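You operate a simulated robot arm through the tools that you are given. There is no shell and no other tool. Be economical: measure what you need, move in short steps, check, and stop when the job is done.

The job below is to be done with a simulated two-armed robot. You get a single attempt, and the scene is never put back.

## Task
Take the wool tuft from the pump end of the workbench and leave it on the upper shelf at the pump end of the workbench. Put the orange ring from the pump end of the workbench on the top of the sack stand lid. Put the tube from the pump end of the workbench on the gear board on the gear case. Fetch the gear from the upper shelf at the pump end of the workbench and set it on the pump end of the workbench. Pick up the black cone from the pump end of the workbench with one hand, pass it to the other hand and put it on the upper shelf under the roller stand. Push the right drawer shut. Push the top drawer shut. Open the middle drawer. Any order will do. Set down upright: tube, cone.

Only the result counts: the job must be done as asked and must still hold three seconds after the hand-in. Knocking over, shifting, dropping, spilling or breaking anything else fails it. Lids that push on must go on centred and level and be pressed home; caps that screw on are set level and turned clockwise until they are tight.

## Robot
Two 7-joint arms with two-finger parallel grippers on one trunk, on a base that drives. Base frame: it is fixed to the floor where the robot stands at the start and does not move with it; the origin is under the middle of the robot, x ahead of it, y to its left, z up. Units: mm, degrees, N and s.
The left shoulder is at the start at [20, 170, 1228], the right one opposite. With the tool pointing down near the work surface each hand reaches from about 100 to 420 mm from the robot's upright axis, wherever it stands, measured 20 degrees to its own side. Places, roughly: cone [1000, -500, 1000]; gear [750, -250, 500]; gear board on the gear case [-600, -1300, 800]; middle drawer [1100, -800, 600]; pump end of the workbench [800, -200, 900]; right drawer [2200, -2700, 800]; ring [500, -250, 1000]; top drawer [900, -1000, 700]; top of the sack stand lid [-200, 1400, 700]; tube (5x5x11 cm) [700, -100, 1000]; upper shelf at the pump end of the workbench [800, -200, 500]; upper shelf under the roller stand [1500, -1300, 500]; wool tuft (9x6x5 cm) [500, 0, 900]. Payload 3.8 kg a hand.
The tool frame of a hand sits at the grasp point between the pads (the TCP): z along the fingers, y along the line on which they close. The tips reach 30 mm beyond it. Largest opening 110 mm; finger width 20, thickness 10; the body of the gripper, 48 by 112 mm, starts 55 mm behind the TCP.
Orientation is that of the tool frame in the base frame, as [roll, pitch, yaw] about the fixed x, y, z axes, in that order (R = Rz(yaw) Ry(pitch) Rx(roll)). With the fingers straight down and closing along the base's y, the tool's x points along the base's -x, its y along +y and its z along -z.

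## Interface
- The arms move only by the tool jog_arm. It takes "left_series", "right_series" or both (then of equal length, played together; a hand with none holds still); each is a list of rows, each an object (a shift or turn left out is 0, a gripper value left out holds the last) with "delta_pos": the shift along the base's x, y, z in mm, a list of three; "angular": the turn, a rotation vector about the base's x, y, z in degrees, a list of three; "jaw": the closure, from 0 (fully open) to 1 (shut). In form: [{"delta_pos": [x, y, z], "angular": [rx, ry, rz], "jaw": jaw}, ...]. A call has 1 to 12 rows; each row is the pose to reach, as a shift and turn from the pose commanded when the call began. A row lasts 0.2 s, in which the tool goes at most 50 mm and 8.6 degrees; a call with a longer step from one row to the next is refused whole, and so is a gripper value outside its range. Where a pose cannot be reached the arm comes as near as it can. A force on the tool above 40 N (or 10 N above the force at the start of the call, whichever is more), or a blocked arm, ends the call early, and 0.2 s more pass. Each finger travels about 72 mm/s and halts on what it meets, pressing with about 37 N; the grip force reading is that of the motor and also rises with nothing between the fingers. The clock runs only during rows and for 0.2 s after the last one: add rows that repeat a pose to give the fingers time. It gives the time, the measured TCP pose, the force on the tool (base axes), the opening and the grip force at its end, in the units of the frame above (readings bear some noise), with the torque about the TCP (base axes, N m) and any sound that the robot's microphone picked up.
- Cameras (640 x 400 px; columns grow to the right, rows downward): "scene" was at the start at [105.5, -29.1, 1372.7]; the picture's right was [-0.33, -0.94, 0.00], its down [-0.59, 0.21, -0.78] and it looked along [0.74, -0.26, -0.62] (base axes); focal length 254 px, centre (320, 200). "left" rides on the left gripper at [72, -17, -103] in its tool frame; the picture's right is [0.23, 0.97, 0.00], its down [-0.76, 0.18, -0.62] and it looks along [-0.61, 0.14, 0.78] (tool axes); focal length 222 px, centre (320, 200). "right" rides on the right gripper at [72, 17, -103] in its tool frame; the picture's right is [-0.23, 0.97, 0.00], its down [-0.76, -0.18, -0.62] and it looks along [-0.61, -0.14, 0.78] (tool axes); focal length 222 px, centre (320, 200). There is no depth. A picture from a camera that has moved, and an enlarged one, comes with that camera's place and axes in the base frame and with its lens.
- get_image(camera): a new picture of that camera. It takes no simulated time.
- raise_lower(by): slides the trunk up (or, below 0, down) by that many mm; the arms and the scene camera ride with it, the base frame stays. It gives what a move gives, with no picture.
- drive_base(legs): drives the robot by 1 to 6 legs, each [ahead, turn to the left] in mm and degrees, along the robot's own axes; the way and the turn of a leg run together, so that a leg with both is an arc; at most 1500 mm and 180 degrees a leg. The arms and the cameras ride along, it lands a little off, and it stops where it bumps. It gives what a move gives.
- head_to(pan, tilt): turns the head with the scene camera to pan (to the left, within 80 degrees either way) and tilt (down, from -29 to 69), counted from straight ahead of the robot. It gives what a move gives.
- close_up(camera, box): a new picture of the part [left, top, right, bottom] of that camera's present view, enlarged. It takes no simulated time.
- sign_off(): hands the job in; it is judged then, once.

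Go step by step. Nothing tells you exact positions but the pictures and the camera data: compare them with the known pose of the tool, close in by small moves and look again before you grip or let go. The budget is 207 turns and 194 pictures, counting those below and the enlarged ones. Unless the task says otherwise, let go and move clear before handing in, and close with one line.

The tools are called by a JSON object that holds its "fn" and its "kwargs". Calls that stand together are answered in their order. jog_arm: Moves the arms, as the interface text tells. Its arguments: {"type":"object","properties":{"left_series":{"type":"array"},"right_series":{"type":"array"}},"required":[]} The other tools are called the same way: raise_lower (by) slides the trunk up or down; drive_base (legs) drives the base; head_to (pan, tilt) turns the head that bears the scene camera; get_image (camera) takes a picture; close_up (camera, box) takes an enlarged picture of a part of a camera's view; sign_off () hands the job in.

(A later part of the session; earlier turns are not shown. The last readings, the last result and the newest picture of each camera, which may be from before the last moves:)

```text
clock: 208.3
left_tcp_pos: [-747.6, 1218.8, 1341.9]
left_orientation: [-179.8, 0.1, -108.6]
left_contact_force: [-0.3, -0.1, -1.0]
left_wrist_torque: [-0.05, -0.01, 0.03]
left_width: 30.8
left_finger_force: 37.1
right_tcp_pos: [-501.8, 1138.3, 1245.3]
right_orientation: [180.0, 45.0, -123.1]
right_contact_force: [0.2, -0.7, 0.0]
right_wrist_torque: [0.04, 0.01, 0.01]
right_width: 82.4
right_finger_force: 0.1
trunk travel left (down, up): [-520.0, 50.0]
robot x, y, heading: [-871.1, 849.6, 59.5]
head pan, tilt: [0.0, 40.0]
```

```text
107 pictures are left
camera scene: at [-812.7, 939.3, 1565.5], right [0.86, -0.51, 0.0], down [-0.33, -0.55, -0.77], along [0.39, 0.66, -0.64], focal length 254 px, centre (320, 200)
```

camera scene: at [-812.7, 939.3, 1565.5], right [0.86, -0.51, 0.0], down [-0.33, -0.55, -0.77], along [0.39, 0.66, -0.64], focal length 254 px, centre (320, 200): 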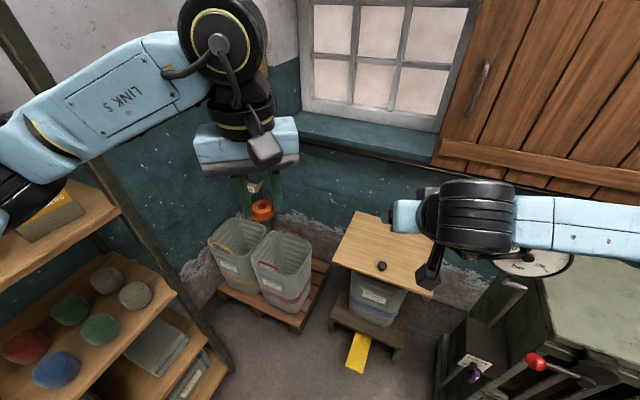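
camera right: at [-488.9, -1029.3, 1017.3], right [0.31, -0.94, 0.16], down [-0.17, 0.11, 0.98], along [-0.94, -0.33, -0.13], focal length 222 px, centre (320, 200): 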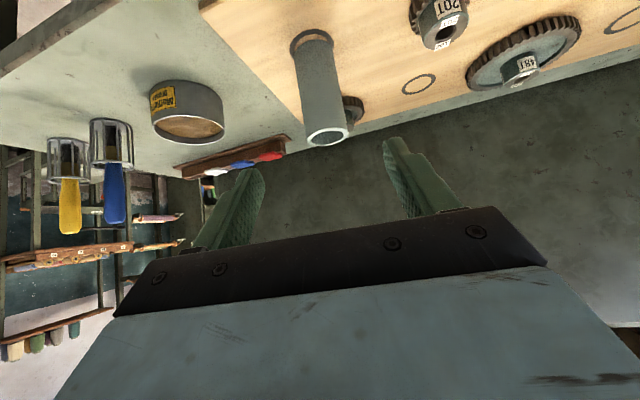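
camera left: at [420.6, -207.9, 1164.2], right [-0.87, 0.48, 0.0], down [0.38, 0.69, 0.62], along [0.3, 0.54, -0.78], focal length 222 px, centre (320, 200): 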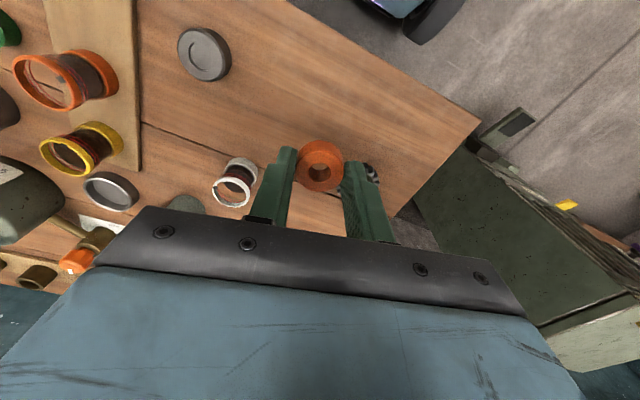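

The wooden lid is clearly visible: front edge from [-448,1447] to [-217,1148], knob near its front middle. I'll place the ring left-behind the knob (~[-312,1447]). First tuck the right arm high, then turn to 36° and advance.

{"fn": "jog_arm", "kwargs": {"right_series": [{"delta_pos": [0, 0, 35], "angular": [-6.3, 4.1, 0]}, {"delta_pos": [-4, -20, 70], "angular": [-12.6, 8.2, 0]}, {"delta_pos": [-10, -50, 100], "angular": [-18.9, 12.3, 0]}, {"delta_pos": [-16, -85, 130], "angular": [-25.1, 16.4, 0]}, {"delta_pos": [-25, -128, 140], "angular": [-31.4, 20.5, 0]}, {"delta_pos": [-34, -172, 140], "angular": [-37.7, 24.6, 0]}]}}

{"fn": "drive_base", "kwargs": {"legs": [[0, -23.5], [200, 0]]}}

{"fn": "head_to", "kwargs": {"pan": 0, "tilt": 50}}

{"fn": "get_image", "kwargs": {"camera": "scene"}}

```text
clock: 209.7
left_tcp_pos: [-748.8, 1217.0, 1341.9]
left_orientation: [-179.8, 0.1, -108.6]
left_contact_force: [-0.6, 0.7, -0.9]
left_wrist_torque: [-0.01, -0.04, -0.02]
left_width: 31.1
left_finger_force: 36.9
right_tcp_pos: [-538.6, 965.3, 1386.8]
right_orientation: [-180.0, 0.0, -123.1]
right_contact_force: [0.8, -1.8, 0.3]
right_wrist_torque: [-0.01, -0.03, -0.01]
right_width: 82.4
right_finger_force: 0.1
trunk travel left (down, up): [-520.0, 50.0]
robot x, y, heading: [-870.4, 846.2, 59.5]
head pan, tilt: [0.0, 40.0]
```

```text
clock: 212.5
left_tcp_pos: [-450.3, 1257.4, 1342.0]
left_orientation: [-179.7, 0.1, -132.2]
left_contact_force: [0.0, 0.2, -0.8]
left_wrist_torque: [0.0, 0.03, 0.04]
left_width: 31.0
left_finger_force: 37.0
right_tcp_pos: [-357.3, 941.4, 1386.4]
right_orientation: [-179.8, 0.1, -146.7]
right_contact_force: [-0.7, -0.2, 0.4]
right_wrist_torque: [0.02, 0.07, 0.0]
right_width: 82.6
right_finger_force: 0.0
trunk travel left (down, up): [-520.0, 50.0]
robot x, y, heading: [-706.2, 965.8, 36.0]
head pan, tilt: [0.0, 40.0]
```

```text
clock: 213.2
left_tcp_pos: [-449.2, 1256.8, 1341.8]
left_orientation: [-179.7, 0.1, -132.0]
left_contact_force: [-0.7, -0.9, -1.0]
left_wrist_torque: [0.0, 0.0, -0.03]
left_width: 31.1
left_finger_force: 37.3
right_tcp_pos: [-356.7, 941.0, 1387.1]
right_orientation: [-179.9, 0.0, -146.8]
right_contact_force: [0.5, -0.4, -0.5]
right_wrist_torque: [-0.03, 0.01, -0.03]
right_width: 82.5
right_finger_force: 0.2
trunk travel left (down, up): [-520.0, 50.0]
robot x, y, heading: [-710.4, 966.3, 36.0]
head pan, tilt: [0.0, 50.0]
```

```text
106 pictures are left
camera scene: at [-625.8, 1023.2, 1551.4], right [0.59, -0.81, 0.0], down [-0.62, -0.45, -0.64], along [0.52, 0.38, -0.77], focal length 254 px, centre (320, 200)
```

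scene: 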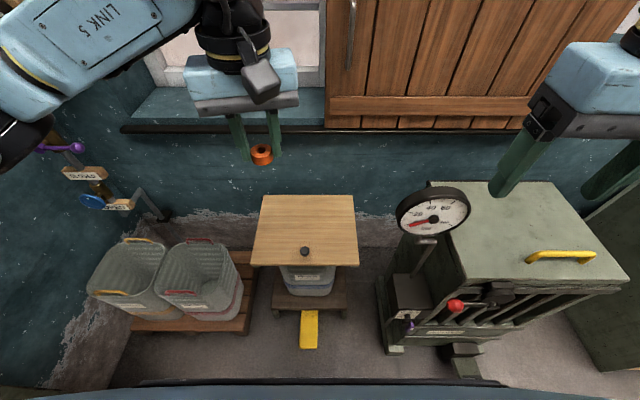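

Clean view of the lid. Advancing slightly, lowering the trunk and bringing the ring above its spot.

{"fn": "drive_base", "kwargs": {"legs": [[80, 0]]}}

{"fn": "raise_lower", "kwargs": {"by": -180}}

{"fn": "jog_arm", "kwargs": {"left_series": [{"delta_pos": [14, 24, -30]}, {"delta_pos": [28, 48, -60]}, {"delta_pos": [42, 72, -95]}, {"delta_pos": [56, 96, -130]}, {"delta_pos": [70, 120, -165]}, {"delta_pos": [84, 143, -200]}, {"delta_pos": [84, 143, -245]}, {"delta_pos": [84, 143, -290]}]}}

{"fn": "get_image", "kwargs": {"camera": "left"}}

{"fn": "get_image", "kwargs": {"camera": "scene"}}

```text
clock: 214.3
left_tcp_pos: [-382.9, 1304.9, 1342.1]
left_orientation: [-179.6, 0.0, -132.1]
left_contact_force: [0.5, -0.3, -0.5]
left_wrist_torque: [-0.02, 0.01, 0.0]
left_width: 30.9
left_finger_force: 36.7
right_tcp_pos: [-291.5, 989.4, 1386.8]
right_orientation: [-179.9, 0.0, -146.8]
right_contact_force: [0.7, 0.4, 0.2]
right_wrist_torque: [-0.02, 0.02, 0.0]
right_width: 82.8
right_finger_force: 0.1
trunk travel left (down, up): [-520.0, 50.0]
robot x, y, heading: [-645.7, 1016.1, 35.9]
head pan, tilt: [0.0, 50.0]
```

```text
clock: 216.3
left_tcp_pos: [-383.7, 1304.7, 1161.4]
left_orientation: [-179.6, 0.2, -132.1]
left_contact_force: [0.1, 0.6, -0.5]
left_wrist_torque: [0.02, 0.01, 0.02]
left_width: 31.2
left_finger_force: 37.3
right_tcp_pos: [-292.4, 988.5, 1207.7]
right_orientation: [-179.9, 0.0, -146.6]
right_contact_force: [0.7, -0.3, 0.3]
right_wrist_torque: [-0.02, -0.01, 0.01]
right_width: 82.7
right_finger_force: 0.1
trunk travel left (down, up): [-340.0, 230.0]
robot x, y, heading: [-640.1, 1014.9, 36.1]
head pan, tilt: [0.0, 50.0]
```

```text
clock: 218.1
left_tcp_pos: [-301.3, 1449.4, 873.4]
left_orientation: [-179.6, 0.2, -132.2]
left_contact_force: [0.8, -0.8, -0.6]
left_wrist_torque: [0.03, -0.01, 0.03]
left_width: 31.1
left_finger_force: 37.0
right_tcp_pos: [-291.1, 988.7, 1205.7]
right_orientation: [-179.9, 0.0, -146.7]
right_contact_force: [-0.4, 0.0, 0.0]
right_wrist_torque: [0.0, 0.01, -0.02]
right_width: 82.6
right_finger_force: 0.0
trunk travel left (down, up): [-340.0, 230.0]
robot x, y, heading: [-643.3, 1012.8, 36.0]
head pan, tilt: [0.0, 50.0]
```

```text
105 pictures are left
camera left: at [-338.1, 1384.0, 977.4], right [-0.87, 0.49, -0.01], down [0.37, 0.69, 0.62], along [0.31, 0.54, -0.78], focal length 222 px, centre (320, 200)
```

left: 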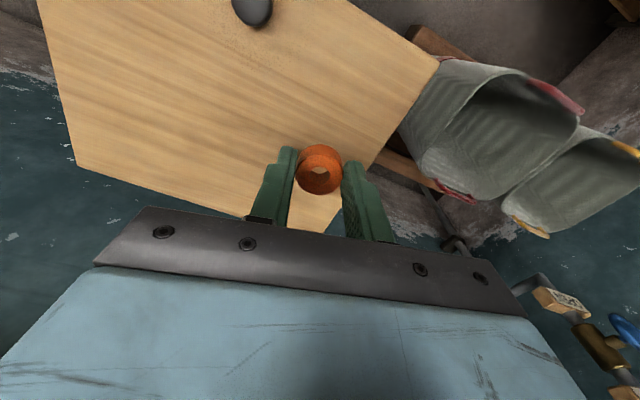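

```text
104 pictures are left
camera scene: at [-559.7, 1071.2, 1371.3], right [0.59, -0.81, 0.0], down [-0.62, -0.45, -0.64], along [0.52, 0.38, -0.77], focal length 254 px, centre (320, 200)
```

scene: 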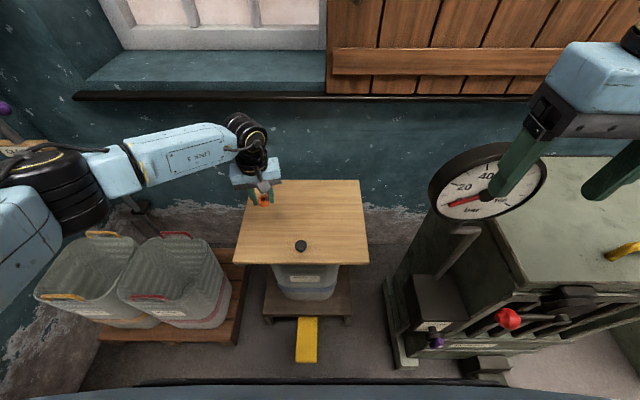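

{"fn": "jog_arm", "kwargs": {"left_series": [{"delta_pos": [0, 0, -45]}, {"delta_pos": [0, 0, -90]}, {"delta_pos": [0, 0, -125]}]}}

{"fn": "get_image", "kwargs": {"camera": "left"}}

```text
clock: 218.9
left_tcp_pos: [-302.5, 1448.2, 746.4]
left_orientation: [-179.7, 0.2, -132.1]
left_contact_force: [-0.3, -0.1, -0.7]
left_wrist_torque: [-0.03, 0.01, -0.01]
left_width: 31.1
left_finger_force: 36.8
right_tcp_pos: [-291.1, 989.2, 1205.8]
right_orientation: [-179.9, 0.0, -146.8]
right_contact_force: [0.1, 1.1, -1.2]
right_wrist_torque: [0.01, 0.03, 0.07]
right_width: 82.3
right_finger_force: 0.1
trunk travel left (down, up): [-340.0, 230.0]
robot x, y, heading: [-640.3, 1014.5, 36.0]
head pan, tilt: [0.0, 50.0]
```

```text
103 pictures are left
camera left: at [-338.8, 1384.0, 851.0], right [-0.87, 0.48, -0.01], down [0.38, 0.69, 0.62], along [0.31, 0.54, -0.78], focal length 222 px, centre (320, 200)
```

left: 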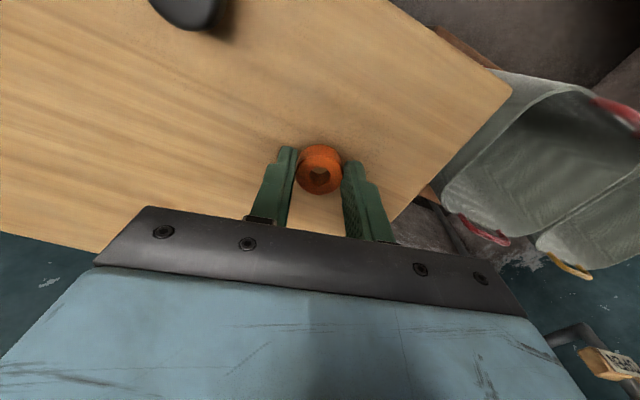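

{"fn": "jog_arm", "kwargs": {"left_series": [{"delta_pos": [0, 0, -4]}, {"delta_pos": [0, 0, -8]}, {"delta_pos": [0, 0, -11]}, {"delta_pos": [0, 0, -14]}, {"delta_pos": [0, 0, -17]}]}}

{"fn": "get_image", "kwargs": {"camera": "left"}}

```text
clock: 220.1
left_tcp_pos: [-300.9, 1448.7, 730.8]
left_orientation: [-179.7, 0.2, -132.2]
left_contact_force: [0.6, 0.2, -0.4]
left_wrist_torque: [-0.02, -0.01, -0.03]
left_width: 31.2
left_finger_force: 36.7
right_tcp_pos: [-292.4, 990.3, 1205.7]
right_orientation: [-179.9, 0.0, -146.7]
right_contact_force: [-0.3, -0.5, 0.5]
right_wrist_torque: [0.0, -0.03, -0.03]
right_width: 82.7
right_finger_force: 0.0
trunk travel left (down, up): [-340.0, 230.0]
robot x, y, heading: [-644.3, 1015.7, 35.9]
head pan, tilt: [0.0, 50.0]
```

```text
102 pictures are left
camera left: at [-337.3, 1382.9, 833.8], right [-0.87, 0.49, -0.01], down [0.38, 0.68, 0.62], along [0.31, 0.54, -0.78], focal length 222 px, centre (320, 200)
```

left: 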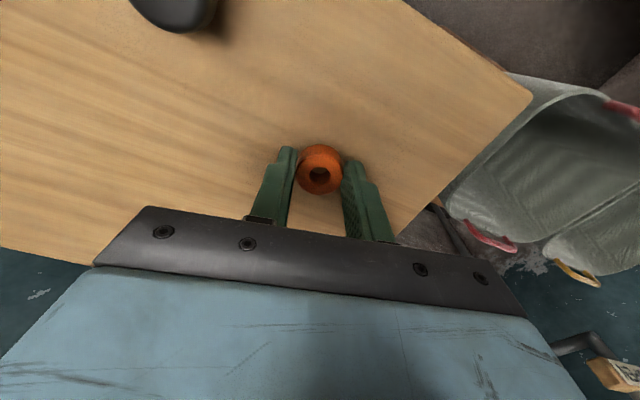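

{"fn": "jog_arm", "kwargs": {"left_series": [{"delta_pos": [0, 0, -3]}, {"delta_pos": [0, 0, -6]}, {"delta_pos": [0, 0, -8]}, {"delta_pos": [0, 0, -8]}]}}

```text
clock: 221.1
left_tcp_pos: [-299.8, 1447.2, 721.1]
left_orientation: [-179.7, 0.0, -132.1]
left_contact_force: [1.1, 0.5, -0.5]
left_wrist_torque: [0.01, 0.0, -0.01]
left_width: 31.1
left_finger_force: 37.0
right_tcp_pos: [-291.6, 989.5, 1206.1]
right_orientation: [-179.9, 0.1, -146.7]
right_contact_force: [0.2, -0.1, -1.1]
right_wrist_torque: [-0.03, 0.0, 0.0]
right_width: 82.7
right_finger_force: 0.0
trunk travel left (down, up): [-340.0, 230.0]
robot x, y, heading: [-645.9, 1014.2, 36.0]
head pan, tilt: [0.0, 50.0]
```

{"fn": "jog_arm", "kwargs": {"left_series": [{"delta_pos": [0, 0, -3]}, {"delta_pos": [0, 0, -6]}, {"delta_pos": [0, 0, -9]}, {"delta_pos": [0, 0, -9]}]}}

{"fn": "get_image", "kwargs": {"camera": "left"}}

```text
clock: 222.1
left_tcp_pos: [-299.0, 1446.7, 716.6]
left_orientation: [-179.6, 0.5, -132.1]
left_contact_force: [-8.6, -0.1, 29.2]
left_wrist_torque: [0.1, 0.3, 0.04]
left_width: 31.3
left_finger_force: 36.9
right_tcp_pos: [-294.3, 988.7, 1207.1]
right_orientation: [-179.9, 0.1, -146.6]
right_contact_force: [-0.7, 0.1, -0.1]
right_wrist_torque: [0.03, -0.02, -0.04]
right_width: 82.1
right_finger_force: 0.0
trunk travel left (down, up): [-340.0, 230.0]
robot x, y, heading: [-644.4, 1015.2, 36.2]
head pan, tilt: [0.0, 50.0]
```

```text
101 pictures are left
camera left: at [-337.3, 1382.0, 820.6], right [-0.88, 0.48, -0.01], down [0.37, 0.68, 0.63], along [0.31, 0.55, -0.78], focal length 222 px, centre (320, 200)
```

left: 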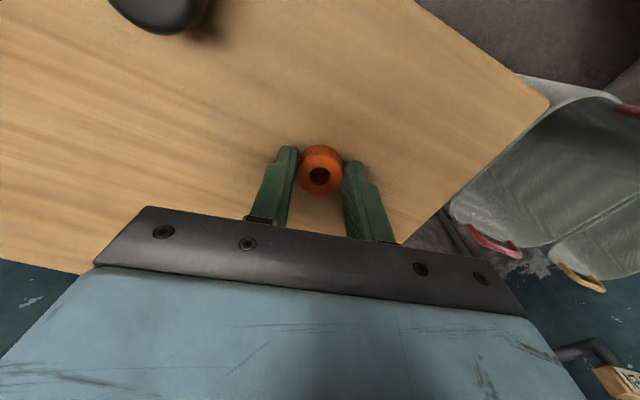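

Contact with the lid at TCP ≈717. Relieving the press, then releasing.

{"fn": "jog_arm", "kwargs": {"left_series": [{"delta_pos": [0, 0, 3]}, {"delta_pos": [0, 0, 4], "jaw": 0.6}, {"delta_pos": [0, 0, 4], "jaw": 0.4}, {"delta_pos": [0, 0, 4], "jaw": 0.4}, {"delta_pos": [0, 0, 40]}, {"delta_pos": [0, 0, 80]}, {"delta_pos": [0, 0, 120]}]}}

{"fn": "get_image", "kwargs": {"camera": "left"}}

```text
clock: 223.7
left_tcp_pos: [-299.3, 1447.5, 833.5]
left_orientation: [-179.6, 0.0, -132.1]
left_contact_force: [0.8, 0.3, -0.2]
left_wrist_torque: [-0.02, 0.01, 0.03]
left_width: 65.9
left_finger_force: 0.1
right_tcp_pos: [-291.3, 989.4, 1206.4]
right_orientation: [-179.9, 0.0, -146.6]
right_contact_force: [0.4, -0.1, -0.5]
right_wrist_torque: [0.01, -0.02, -0.02]
right_width: 82.6
right_finger_force: 0.0
trunk travel left (down, up): [-340.0, 230.0]
robot x, y, heading: [-641.1, 1016.7, 36.1]
head pan, tilt: [0.0, 50.0]
```

```text
100 pictures are left
camera left: at [-336.8, 1382.2, 938.2], right [-0.88, 0.48, -0.01], down [0.38, 0.69, 0.62], along [0.31, 0.54, -0.78], focal length 222 px, centre (320, 200)
```

left: 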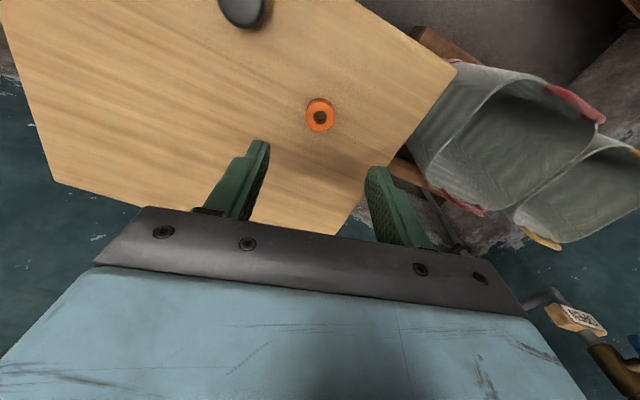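

Ring lies on the lid. Retracting, raising, and driving back toward the workbench for the cone.

{"fn": "jog_arm", "kwargs": {"left_series": [{"delta_pos": [0, 0, 45]}, {"delta_pos": [0, 0, 90]}, {"delta_pos": [-20, -15, 135]}, {"delta_pos": [-50, -36, 180]}, {"delta_pos": [-80, -58, 220]}, {"delta_pos": [-110, -80, 250]}]}}

{"fn": "raise_lower", "kwargs": {"by": 150}}

{"fn": "drive_base", "kwargs": {"legs": [[-250, 0], [0, -96], [1200, 0], [923, 0]]}}

{"fn": "head_to", "kwargs": {"pan": 45, "tilt": 35}}

{"fn": "get_image", "kwargs": {"camera": "scene"}}

```text
refused: row 3 steps farther than a row can; nothing moved
```

```text
clock: 225.4
left_tcp_pos: [-299.6, 1447.0, 983.4]
left_orientation: [-179.7, 0.1, -132.1]
left_contact_force: [0.5, 0.7, -0.3]
left_wrist_torque: [-0.01, 0.0, 0.01]
left_width: 66.0
left_finger_force: 0.1
right_tcp_pos: [-291.9, 990.5, 1356.0]
right_orientation: [-179.9, 0.2, -146.7]
right_contact_force: [-0.3, 0.3, 0.5]
right_wrist_torque: [-0.05, 0.0, 0.02]
right_width: 82.3
right_finger_force: 0.1
trunk travel left (down, up): [-490.0, 80.0]
robot x, y, heading: [-644.4, 1014.5, 36.2]
head pan, tilt: [0.0, 50.0]
```

```text
clock: 241.4
left_tcp_pos: [598.8, -1355.0, 984.4]
left_orientation: [-179.7, 0.1, 131.5]
left_contact_force: [0.2, 0.4, -0.2]
left_wrist_torque: [0.0, -0.01, 0.01]
left_width: 66.3
left_finger_force: 0.2
right_tcp_pos: [142.1, -1312.8, 1356.5]
right_orientation: [-179.9, 0.0, 117.2]
right_contact_force: [-0.1, 0.0, -0.1]
right_wrist_torque: [-0.05, 0.0, -0.03]
right_width: 82.5
right_finger_force: 0.2
trunk travel left (down, up): [-490.0, 80.0]
robot x, y, heading: [200.7, -968.5, -60.0]
head pan, tilt: [0.0, 50.0]
```

```text
clock: 242.5
left_tcp_pos: [599.1, -1354.1, 983.1]
left_orientation: [-179.7, 0.1, 131.6]
left_contact_force: [-0.5, 0.3, 0.2]
left_wrist_torque: [0.03, 0.01, -0.02]
left_width: 66.2
left_finger_force: 0.0
right_tcp_pos: [141.8, -1313.0, 1356.7]
right_orientation: [-179.9, 0.0, 117.1]
right_contact_force: [-0.8, -0.2, 0.1]
right_wrist_torque: [-0.03, -0.02, -0.03]
right_width: 82.8
right_finger_force: 0.0
trunk travel left (down, up): [-490.0, 80.0]
robot x, y, heading: [204.2, -967.1, -60.2]
head pan, tilt: [45.0, 35.0]
```

```text
99 pictures are left
camera scene: at [304.0, -1009.1, 1543.1], right [-0.26, -0.96, 0.0], down [-0.55, 0.15, -0.82], along [0.79, -0.22, -0.57], focal length 254 px, centre (320, 200)
```

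scene: 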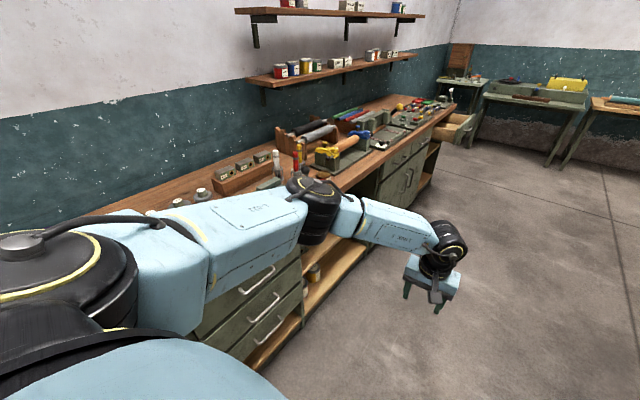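

Now retracting the extended left hand, then turning to face the bench at the cone.

{"fn": "jog_arm", "kwargs": {"left_series": [{"delta_pos": [-18, 31, 25]}, {"delta_pos": [-36, 62, 50]}, {"delta_pos": [-54, 94, 75]}, {"delta_pos": [-75, 130, 100]}]}}

{"fn": "drive_base", "kwargs": {"legs": [[0, 96]]}}

{"fn": "head_to", "kwargs": {"pan": 0, "tilt": 45}}

{"fn": "get_image", "kwargs": {"camera": "scene"}}

```text
clock: 243.5
left_tcp_pos: [521.6, -1223.4, 1085.7]
left_orientation: [-179.7, 0.2, 131.7]
left_contact_force: [0.2, -0.3, -0.5]
left_wrist_torque: [0.01, -0.03, 0.03]
left_width: 66.1
left_finger_force: 0.1
right_tcp_pos: [141.4, -1311.6, 1356.7]
right_orientation: [-179.9, 0.1, 117.1]
right_contact_force: [0.4, 0.3, 0.0]
right_wrist_torque: [-0.02, -0.05, -0.01]
right_width: 82.5
right_finger_force: 0.1
trunk travel left (down, up): [-490.0, 80.0]
robot x, y, heading: [203.7, -969.1, -60.1]
head pan, tilt: [45.0, 35.0]
```

```text
clock: 248.0
left_tcp_pos: [420.1, -620.5, 1084.7]
left_orientation: [-179.6, 0.2, -131.4]
left_contact_force: [-0.5, -0.4, 0.5]
left_wrist_torque: [0.01, -0.03, -0.01]
left_width: 65.9
left_finger_force: 0.1
right_tcp_pos: [557.5, -986.6, 1356.4]
right_orientation: [-179.9, 0.1, -145.9]
right_contact_force: [-0.2, -0.2, 0.1]
right_wrist_torque: [0.0, 0.01, 0.01]
right_width: 82.4
right_finger_force: 0.2
trunk travel left (down, up): [-490.0, 80.0]
robot x, y, heading: [208.2, -967.4, 36.8]
head pan, tilt: [45.0, 35.0]
```

```text
clock: 249.1
left_tcp_pos: [420.7, -621.7, 1084.5]
left_orientation: [-179.7, 0.2, -131.3]
left_contact_force: [0.1, 0.8, 0.1]
left_wrist_torque: [-0.01, -0.01, -0.04]
left_width: 65.8
left_finger_force: 0.1
right_tcp_pos: [555.9, -986.9, 1356.3]
right_orientation: [-179.9, 0.0, -145.9]
right_contact_force: [0.6, -0.5, 0.3]
right_wrist_torque: [0.0, 0.0, 0.01]
right_width: 82.3
right_finger_force: 0.1
trunk travel left (down, up): [-490.0, 80.0]
robot x, y, heading: [203.5, -965.5, 36.7]
head pan, tilt: [0.0, 45.0]
```

```text
98 pictures are left
camera scene: at [290.4, -906.2, 1528.3], right [0.6, -0.8, 0.0], down [-0.57, -0.42, -0.71], along [0.57, 0.42, -0.71], focal length 254 px, centre (320, 200)
```

scene: 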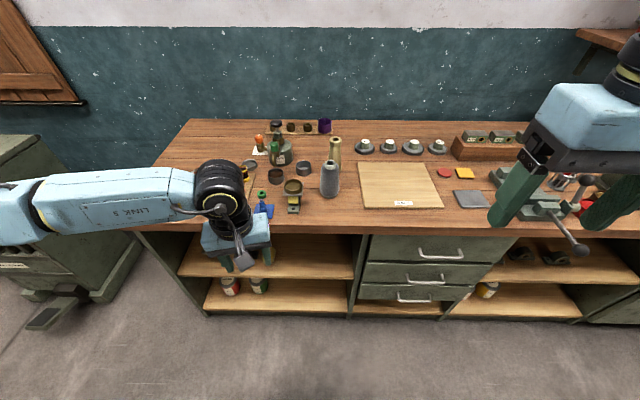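

{"fn": "drive_base", "kwargs": {"legs": [[300, -0.7]]}}

{"fn": "close_up", "kwargs": {"camera": "scene", "box": [240, 130, 440, 255]}}

{"fn": "get_image", "kwargs": {"camera": "scene"}}

```text
clock: 251.2
left_tcp_pos: [669.5, -445.3, 1083.1]
left_orientation: [-179.7, 0.1, -132.2]
left_contact_force: [0.8, 0.3, 0.1]
left_wrist_torque: [0.02, 0.01, 0.0]
left_width: 65.9
left_finger_force: 0.0
right_tcp_pos: [798.8, -813.9, 1356.5]
right_orientation: [-179.9, -0.1, -146.7]
right_contact_force: [0.4, 0.5, 0.5]
right_wrist_torque: [0.0, 0.02, -0.02]
right_width: 82.7
right_finger_force: 0.0
trunk travel left (down, up): [-490.0, 80.0]
robot x, y, heading: [451.9, -788.2, 36.1]
head pan, tilt: [0.0, 45.0]
```

```text
3.20 times, centred on (340, 192) of scene
camera zoom: at [534.4, -728.2, 1528.3], right [0.59, -0.81, 0.0], down [-0.57, -0.42, -0.71], along [0.57, 0.42, -0.71], focal length 811 px, centre (256, 224)
```

zoom: 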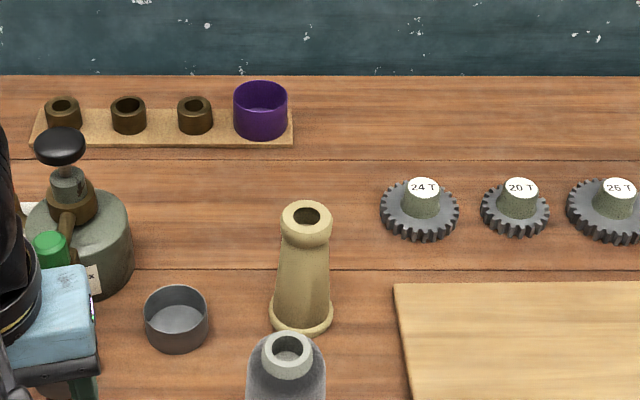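

```text
96 pictures are left
camera scene: at [534.4, -728.2, 1528.3], right [0.59, -0.81, 0.0], down [-0.57, -0.42, -0.71], along [0.57, 0.42, -0.71], focal length 254 px, centre (320, 200)
```

scene: 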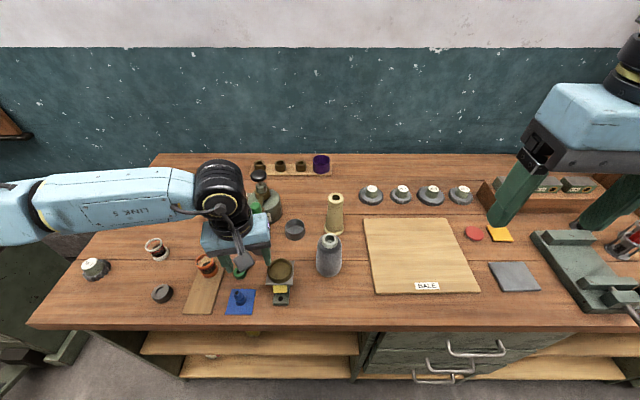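

Moving the left hand above the cone to measure it with its camera.

{"fn": "jog_arm", "kwargs": {"left_series": [{"delta_pos": [30, -14, 25]}, {"delta_pos": [60, -28, 50]}, {"delta_pos": [95, -45, 70]}, {"delta_pos": [130, -60, 80]}, {"delta_pos": [165, -76, 80]}]}}

{"fn": "get_image", "kwargs": {"camera": "left"}}

{"fn": "get_image", "kwargs": {"camera": "scene"}}

```text
clock: 252.4
left_tcp_pos: [837.0, -519.6, 1161.1]
left_orientation: [-179.9, 0.2, -132.2]
left_contact_force: [0.8, -0.7, 0.8]
left_wrist_torque: [0.05, -0.03, -0.03]
left_width: 66.2
left_finger_force: 0.1
right_tcp_pos: [799.1, -813.5, 1356.7]
right_orientation: [-180.0, 0.0, -146.7]
right_contact_force: [0.3, -0.2, 0.4]
right_wrist_torque: [0.0, 0.01, 0.0]
right_width: 82.4
right_finger_force: 0.0
trunk travel left (down, up): [-490.0, 80.0]
robot x, y, heading: [449.6, -786.9, 36.1]
head pan, tilt: [0.0, 45.0]
```

```text
95 pictures are left
camera left: at [799.3, -585.4, 1266.0], right [-0.87, 0.49, 0.0], down [0.38, 0.68, 0.62], along [0.31, 0.54, -0.78], focal length 222 px, centre (320, 200)
```

left: 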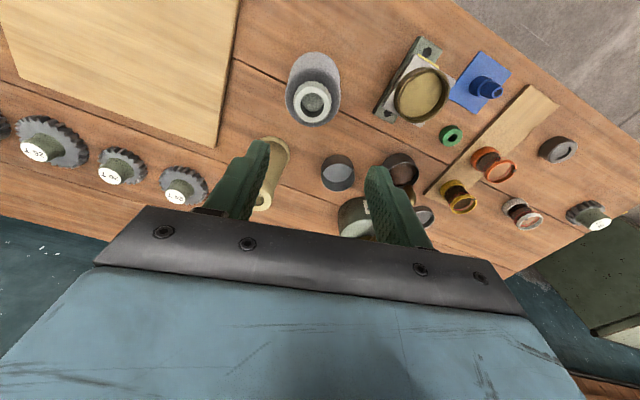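

```text
94 pictures are left
camera scene: at [535.3, -729.5, 1528.2], right [0.59, -0.81, 0.0], down [-0.57, -0.41, -0.71], along [0.57, 0.42, -0.71], focal length 254 px, centre (320, 200)
```

scene: 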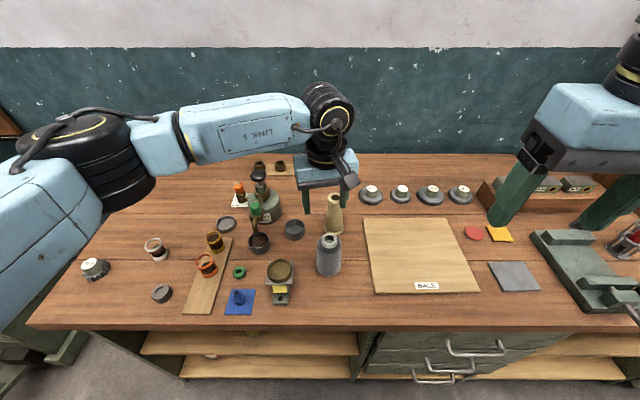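

Cone: axis ≈[836,-538], top z≈1033, body ~70 mm across. I'll grip its upper body from above with the left hand.

{"fn": "jog_arm", "kwargs": {"left_series": [{"delta_pos": [-1, -18, 0], "jaw": 0.08}, {"delta_pos": [-1, -18, -40]}, {"delta_pos": [-1, -18, -75]}]}}

{"fn": "get_image", "kwargs": {"camera": "left"}}

{"fn": "get_image", "kwargs": {"camera": "scene"}}

```text
clock: 253.2
left_tcp_pos: [834.0, -539.0, 1087.2]
left_orientation: [-179.7, 0.1, -132.2]
left_contact_force: [-0.1, 0.4, -1.0]
left_wrist_torque: [0.03, -0.03, -0.01]
left_width: 101.3
left_finger_force: 0.0
right_tcp_pos: [799.1, -813.2, 1356.4]
right_orientation: [-180.0, 0.0, -146.7]
right_contact_force: [0.3, 0.4, 0.8]
right_wrist_torque: [0.05, 0.01, 0.04]
right_width: 82.6
right_finger_force: 0.0
trunk travel left (down, up): [-490.0, 80.0]
robot x, y, heading: [448.6, -789.7, 35.9]
head pan, tilt: [0.0, 45.0]
```

```text
93 pictures are left
camera left: at [796.8, -604.3, 1191.9], right [-0.87, 0.49, -0.01], down [0.38, 0.69, 0.62], along [0.31, 0.54, -0.78], focal length 222 px, centre (320, 200)
```

left: 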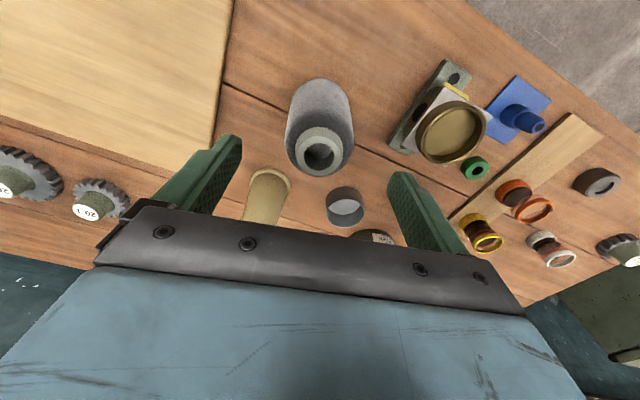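

```text
92 pictures are left
camera scene: at [534.2, -728.6, 1528.3], right [0.59, -0.81, 0.0], down [-0.57, -0.42, -0.71], along [0.57, 0.42, -0.71], focal length 254 px, centre (320, 200)
```

scene: 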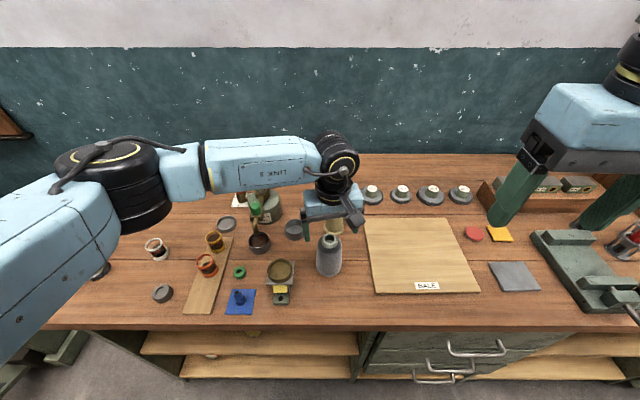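

{"fn": "jog_arm", "kwargs": {"left_series": [{"delta_pos": [2, 1, -30], "jaw": 0.15}, {"delta_pos": [2, 1, -60]}, {"delta_pos": [2, 1, -88]}, {"delta_pos": [2, 1, -88]}]}}

{"fn": "get_image", "kwargs": {"camera": "left"}}

```text
clock: 254.2
left_tcp_pos: [834.9, -540.1, 999.6]
left_orientation: [-179.5, 0.2, -132.2]
left_contact_force: [0.4, -0.2, 0.2]
left_wrist_torque: [0.0, 0.01, 0.0]
left_width: 93.7
left_finger_force: 0.1
right_tcp_pos: [799.3, -812.8, 1356.5]
right_orientation: [-180.0, 0.0, -146.7]
right_contact_force: [0.0, -0.8, 0.4]
right_wrist_torque: [0.0, 0.0, 0.0]
right_width: 83.0
right_finger_force: 0.1
trunk travel left (down, up): [-490.0, 80.0]
robot x, y, heading: [446.6, -784.8, 36.2]
head pan, tilt: [0.0, 45.0]
```

```text
91 pictures are left
camera left: at [798.5, -604.3, 1104.0], right [-0.87, 0.49, -0.01], down [0.38, 0.68, 0.62], along [0.31, 0.54, -0.78], focal length 222 px, centre (320, 200)
```

left: 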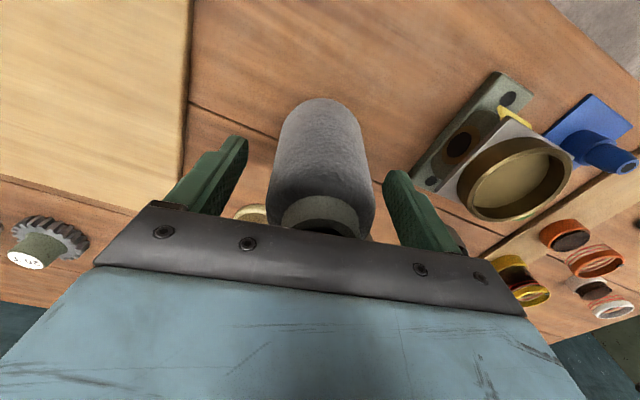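

{"fn": "jog_arm", "kwargs": {"left_series": [{"jaw": 0.3}, {"jaw": 0.5}, {"jaw": 0.6}, {"jaw": 0.6}, {"delta_pos": [0, 0, 20], "jaw": 0.6}, {"delta_pos": [0, 0, 60]}, {"delta_pos": [0, 0, 100]}, {"delta_pos": [0, 0, 140]}]}}

{"fn": "get_image", "kwargs": {"camera": "left"}}

{"fn": "get_image", "kwargs": {"camera": "scene"}}

```text
clock: 256.0
left_tcp_pos: [835.0, -539.9, 1143.1]
left_orientation: [-179.6, 0.1, -132.2]
left_contact_force: [-0.2, 0.2, -1.4]
left_wrist_torque: [0.01, 0.02, -0.02]
left_width: 62.8
left_finger_force: 37.2
right_tcp_pos: [799.1, -812.2, 1356.1]
right_orientation: [-179.9, 0.1, -146.7]
right_contact_force: [-1.0, -0.1, -0.6]
right_wrist_torque: [0.03, 0.0, -0.02]
right_width: 82.4
right_finger_force: 0.1
trunk travel left (down, up): [-490.0, 80.0]
robot x, y, heading: [449.2, -787.7, 36.0]
head pan, tilt: [0.0, 45.0]
```

```text
90 pictures are left
camera left: at [797.5, -604.7, 1247.4], right [-0.87, 0.49, -0.01], down [0.38, 0.69, 0.62], along [0.31, 0.54, -0.78], focal length 222 px, centre (320, 200)
```

left: 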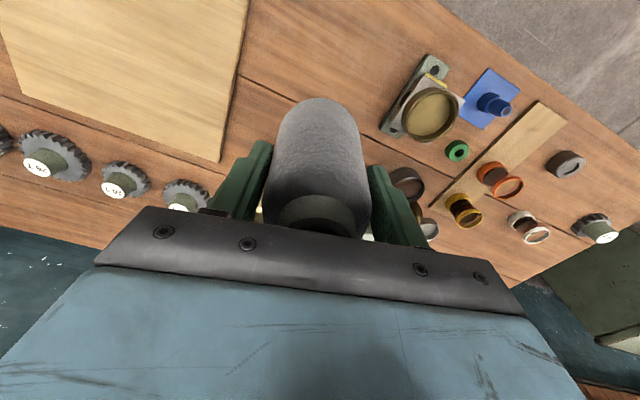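

```text
89 pictures are left
camera scene: at [533.8, -728.6, 1528.3], right [0.59, -0.81, 0.0], down [-0.57, -0.42, -0.71], along [0.57, 0.42, -0.71], focal length 254 px, centre (320, 200)
```

scene: 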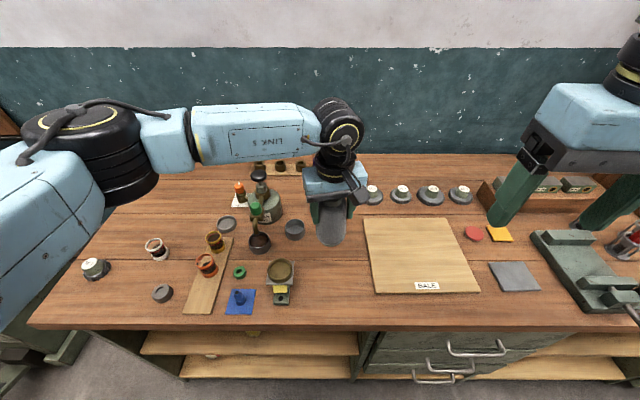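

Cone held by the left hand. Backing off over open space, then turning the left wrist so the right hand can come under for the pass.

{"fn": "drive_base", "kwargs": {"legs": [[-260, 0]]}}

{"fn": "jog_arm", "kwargs": {"left_series": [{"angular": [0, 0, -8]}, {"angular": [0, 0, -16]}, {"angular": [0, 0, -24]}, {"angular": [0, 0, -32]}, {"angular": [0, 0, -40]}, {"angular": [0, 0, -48]}, {"angular": [0, 0, -56]}], "right_series": [{"angular": [0, 0, 7]}, {"angular": [0, 0, 14]}, {"angular": [0, 0, 21]}, {"angular": [0, 0, 28]}, {"angular": [0, 0, 28]}, {"angular": [0, 0, 28]}, {"angular": [0, 0, 28]}]}}

{"fn": "get_image", "kwargs": {"camera": "scene"}}

```text
clock: 257.9
left_tcp_pos: [624.1, -695.0, 1142.6]
left_orientation: [-179.6, 0.2, -132.5]
left_contact_force: [-1.1, -0.5, -0.2]
left_wrist_torque: [0.0, -0.03, 0.0]
left_width: 62.5
left_finger_force: 37.1
right_tcp_pos: [586.3, -968.5, 1355.8]
right_orientation: [180.0, 0.1, -146.9]
right_contact_force: [-0.7, -0.2, -0.1]
right_wrist_torque: [0.02, 0.02, -0.01]
right_width: 82.4
right_finger_force: 0.1
trunk travel left (down, up): [-490.0, 80.0]
robot x, y, heading: [240.9, -941.5, 36.1]
head pan, tilt: [0.0, 45.0]
```

```text
clock: 259.5
left_tcp_pos: [624.1, -692.3, 1141.5]
left_orientation: [-179.7, 0.1, 171.3]
left_contact_force: [-0.2, -0.1, -1.2]
left_wrist_torque: [0.01, 0.0, -0.02]
left_width: 62.7
left_finger_force: 36.9
right_tcp_pos: [586.5, -967.9, 1357.3]
right_orientation: [-179.8, 0.1, -119.0]
right_contact_force: [0.1, 1.0, 0.5]
right_wrist_torque: [0.01, 0.01, 0.04]
right_width: 82.5
right_finger_force: 0.2
trunk travel left (down, up): [-490.0, 80.0]
robot x, y, heading: [233.3, -939.2, 35.8]
head pan, tilt: [0.0, 45.0]
```

```text
88 pictures are left
camera scene: at [322.5, -881.9, 1528.3], right [0.58, -0.81, 0.0], down [-0.57, -0.41, -0.71], along [0.57, 0.41, -0.71], focal length 254 px, centre (320, 200)
```

scene: 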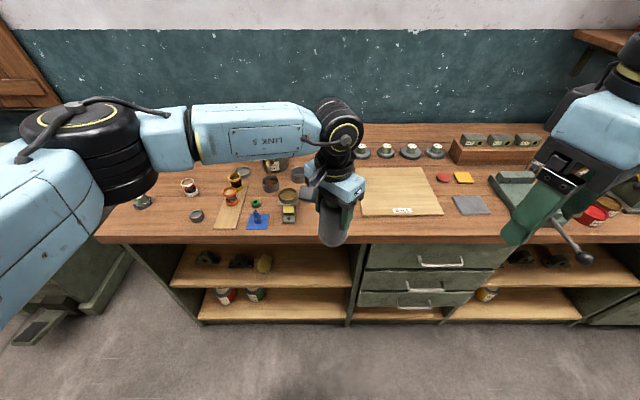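

Bringing the right hand in tilted, short of the cone, to check clearance.

{"fn": "jog_arm", "kwargs": {"right_series": [{"delta_pos": [0, 10, -40], "angular": [7.28, -4.03, 0], "jaw": 0.08}, {"delta_pos": [0, 30, -80], "angular": [14.6, -8.07, 0]}, {"delta_pos": [-2, 60, -115], "angular": [21.9, -12.1, 0]}, {"delta_pos": [-4, 95, -145], "angular": [29.1, -16.1, 0]}, {"delta_pos": [-8, 130, -170], "angular": [36.4, -20.2, 0]}, {"delta_pos": [-10, 160, -185], "angular": [43.7, -24.2, 0]}, {"delta_pos": [-11, 188, -190], "angular": [43.7, -24.2, 0]}]}}

{"fn": "get_image", "kwargs": {"camera": "scene"}}

{"fn": "get_image", "kwargs": {"camera": "right"}}

```text
clock: 261.1
left_tcp_pos: [625.2, -693.0, 1142.7]
left_orientation: [-179.5, 0.1, 171.4]
left_contact_force: [0.4, -0.6, -1.0]
left_wrist_torque: [-0.01, -0.01, -0.02]
left_width: 62.6
left_finger_force: 37.3
right_tcp_pos: [574.8, -779.5, 1165.6]
right_orientation: [179.9, 50.0, -119.1]
right_contact_force: [0.4, 0.5, 0.1]
right_wrist_torque: [-0.02, -0.01, 0.01]
right_width: 101.4
right_finger_force: 0.1
right hand out of reach, approached as far as the arm can: row 2, 3, 4, 5, 6
trunk travel left (down, up): [-490.0, 80.0]
robot x, y, heading: [233.7, -938.0, 35.5]
head pan, tilt: [0.0, 45.0]
```

```text
87 pictures are left
camera scene: at [322.7, -880.8, 1528.2], right [0.58, -0.81, 0.0], down [-0.57, -0.41, -0.71], along [0.57, 0.41, -0.71], focal length 254 px, centre (320, 200)
```

scene: 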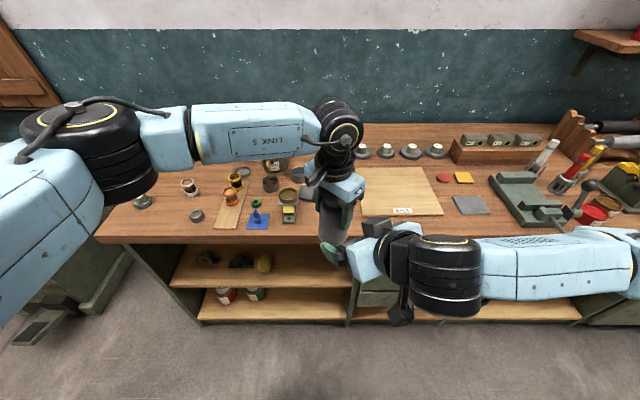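

```text
86 pictures are left
camera right: at [498.5, -880.4, 1176.9], right [-0.78, 0.6, 0.17], down [0.16, -0.08, 0.98], along [0.6, 0.8, -0.04], focal length 222 px, centre (320, 200)
```

right: 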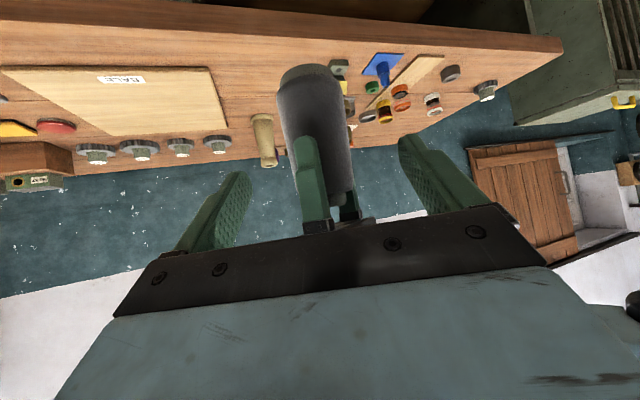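

The left near finger would clash with the right gripper body, so I'll rotate the left wrist further and swing the right hand to approach from the right side.

{"fn": "jog_arm", "kwargs": {"left_series": [{"angular": [0, 0, -7.5]}, {"angular": [0, 0, -15]}, {"angular": [0, 0, -22.5]}, {"angular": [0, 0, -30]}, {"angular": [0, 0, -37.5]}, {"angular": [0, 0, -45]}], "right_series": [{"delta_pos": [9, -15, 0], "angular": [0, 0, 7]}, {"delta_pos": [21, -20, 0], "angular": [0, 0, 14]}, {"delta_pos": [35, -22, 0], "angular": [0, 0, 21]}, {"delta_pos": [48, -23, 0], "angular": [0, 0, 28]}, {"delta_pos": [61, -23, 0], "angular": [0, 0, 35]}, {"delta_pos": [61, -23, 0], "angular": [0, 0, 35]}]}}

{"fn": "get_image", "kwargs": {"camera": "scene"}}

{"fn": "get_image", "kwargs": {"camera": "right"}}

```text
clock: 262.5
left_tcp_pos: [624.3, -694.7, 1142.9]
left_orientation: [-179.8, 0.2, 152.7]
left_contact_force: [0.4, -0.1, -1.1]
left_wrist_torque: [-0.01, 0.01, 0.0]
left_width: 62.3
left_finger_force: 36.9
left hand out of reach, approached as far as the arm can: row 3, 4, 5, 6
right_tcp_pos: [636.7, -803.7, 1166.3]
right_orientation: [180.0, 50.1, -84.1]
right_contact_force: [-0.2, -0.1, -0.5]
right_wrist_torque: [-0.01, -0.01, -0.01]
right_width: 101.3
right_finger_force: 0.0
trunk travel left (down, up): [-490.0, 80.0]
robot x, y, heading: [236.4, -939.8, 35.6]
head pan, tilt: [0.0, 45.0]
```

```text
85 pictures are left
camera scene: at [322.3, -881.9, 1528.3], right [0.58, -0.81, 0.0], down [-0.57, -0.41, -0.71], along [0.57, 0.41, -0.71], focal length 254 px, centre (320, 200)
```

scene: 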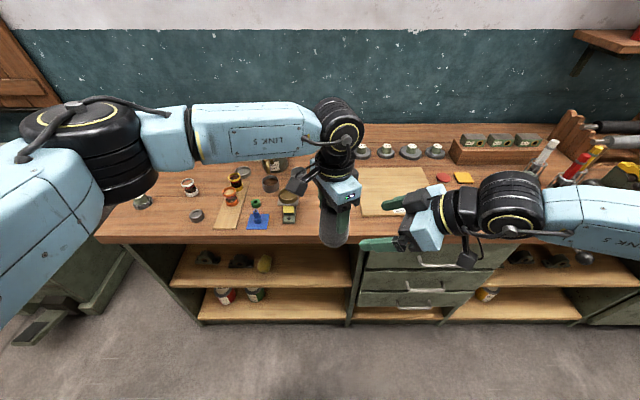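

```text
84 pictures are left
camera right: at [632.7, -929.7, 1177.5], right [-0.98, 0.04, 0.17], down [0.18, 0.03, 0.98], along [0.04, 1.0, -0.04], focal length 222 px, centre (320, 200)
```

right: 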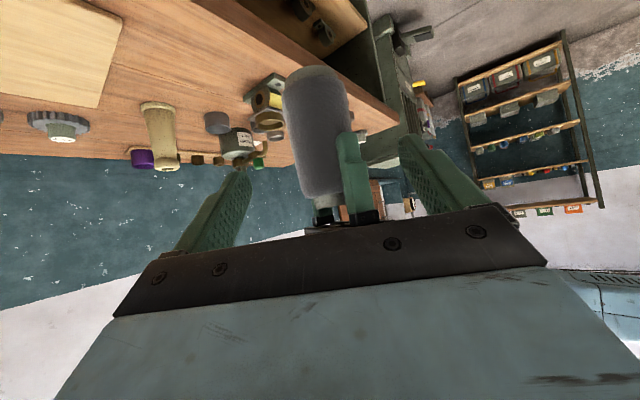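

The left wrist hit its turn limit; I'll swing the right hand further round and flatten it a bit so the palms clear.

{"fn": "jog_arm", "kwargs": {"right_series": [{"delta_pos": [9, 1, 0], "angular": [0, 0, 5]}, {"delta_pos": [18, 3, 0], "angular": [0, 0, 10]}, {"delta_pos": [27, 6, 0], "angular": [0, 0, 15]}, {"delta_pos": [36, 10, 0], "angular": [0, 0, 20]}, {"delta_pos": [44, 15, 0], "angular": [0, 0, 25]}]}}

{"fn": "jog_arm", "kwargs": {"right_series": [{"delta_pos": [0, 0, -15], "angular": [5.15, 3.1, 0]}, {"delta_pos": [0, 0, -30], "angular": [10.3, 6.2, 0]}, {"delta_pos": [-4, 6, -44], "angular": [10.3, 6.2, 0]}]}}

{"fn": "get_image", "kwargs": {"camera": "scene"}}

{"fn": "get_image", "kwargs": {"camera": "right"}}

```text
clock: 263.7
left_tcp_pos: [623.8, -694.1, 1142.1]
left_orientation: [-179.7, 0.2, 152.8]
left_contact_force: [0.1, 0.4, -1.6]
left_wrist_torque: [0.01, 0.02, 0.01]
left_width: 62.6
left_finger_force: 37.1
right_tcp_pos: [667.4, -759.3, 1150.4]
right_orientation: [-179.7, 50.5, -58.9]
right_contact_force: [0.1, -0.2, 0.4]
right_wrist_torque: [0.01, 0.02, -0.01]
right_width: 101.3
right_finger_force: 0.1
right hand out of reach, approached as far as the arm can: row 1, 2, 3, 4, 5
trunk travel left (down, up): [-490.0, 80.0]
robot x, y, heading: [239.1, -940.0, 35.8]
head pan, tilt: [0.0, 45.0]
```

```text
clock: 264.5
left_tcp_pos: [624.4, -692.1, 1143.1]
left_orientation: [-179.5, 0.3, 152.7]
left_contact_force: [-0.1, 0.9, -1.0]
left_wrist_torque: [0.02, 0.02, -0.02]
left_width: 62.6
left_finger_force: 37.3
right_tcp_pos: [666.1, -751.9, 1106.9]
right_orientation: [-180.0, 62.0, -59.1]
right_contact_force: [-0.9, 0.3, 0.3]
right_wrist_torque: [0.02, -0.01, 0.02]
right_width: 101.4
right_finger_force: 0.1
trunk travel left (down, up): [-490.0, 80.0]
robot x, y, heading: [233.0, -942.2, 35.7]
head pan, tilt: [0.0, 45.0]
```

```text
83 pictures are left
camera scene: at [322.4, -880.9, 1528.2], right [0.58, -0.81, 0.0], down [-0.57, -0.41, -0.71], along [0.57, 0.41, -0.71], focal length 254 px, centre (320, 200)
```

scene: 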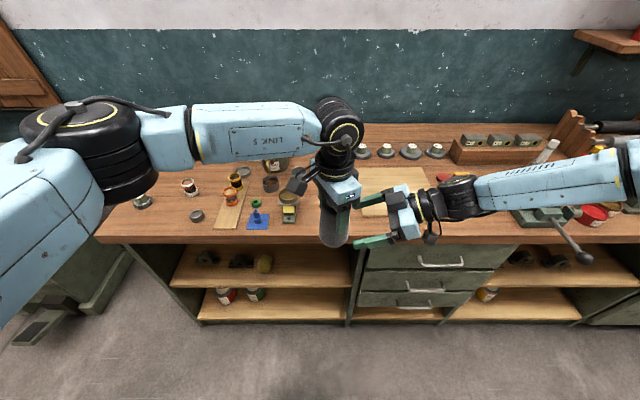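

```text
82 pictures are left
camera right: at [716.2, -867.7, 1091.6], right [-0.89, -0.41, 0.2], down [0.25, -0.07, 0.97], along [-0.38, 0.91, 0.17], focal length 222 px, centre (320, 200)
```

right: 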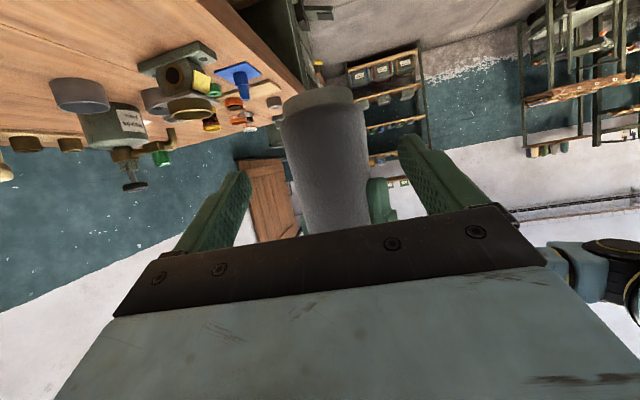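

Clearance looks good; advancing the open right hand around the lower body.

{"fn": "jog_arm", "kwargs": {"right_series": [{"delta_pos": [-8, 10, -22]}, {"delta_pos": [-21, 30, -32]}, {"delta_pos": [-32, 46, -32]}]}}

{"fn": "get_image", "kwargs": {"camera": "right"}}

{"fn": "close_up", "kwargs": {"camera": "scene", "box": [280, 140, 440, 260]}}

```text
clock: 265.3
left_tcp_pos: [625.1, -695.0, 1142.1]
left_orientation: [-179.6, 0.2, 152.8]
left_contact_force: [0.5, -0.4, -1.2]
left_wrist_torque: [-0.02, -0.01, 0.0]
left_width: 62.5
left_finger_force: 37.1
right_tcp_pos: [636.2, -705.8, 1075.1]
right_orientation: [179.9, 61.9, -59.2]
right_contact_force: [0.0, -0.2, 0.4]
right_wrist_torque: [0.02, 0.02, 0.0]
right_width: 101.5
right_finger_force: 0.0
trunk travel left (down, up): [-490.0, 80.0]
robot x, y, heading: [235.6, -941.3, 35.6]
head pan, tilt: [0.0, 45.0]
```

```text
81 pictures are left
camera right: at [685.9, -821.4, 1060.5], right [-0.89, -0.41, 0.2], down [0.25, -0.07, 0.97], along [-0.38, 0.91, 0.17], focal length 222 px, centre (320, 200)
```

right: 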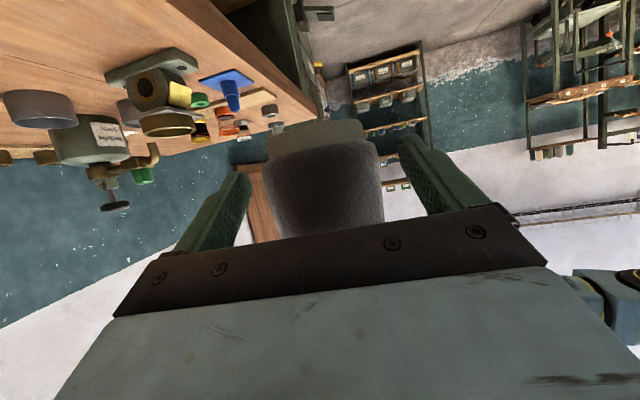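

```text
3.33 times, centred on (360, 200) of scene
camera zoom: at [322.4, -881.5, 1528.3], right [0.58, -0.81, 0.0], down [-0.57, -0.41, -0.71], along [0.57, 0.41, -0.71], focal length 845 px, centre (187, 200)
```

zoom: 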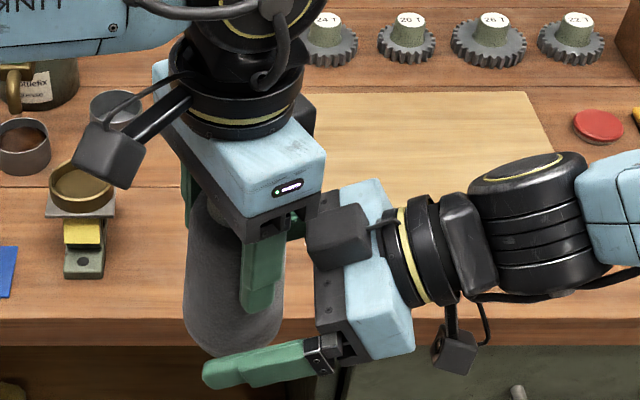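

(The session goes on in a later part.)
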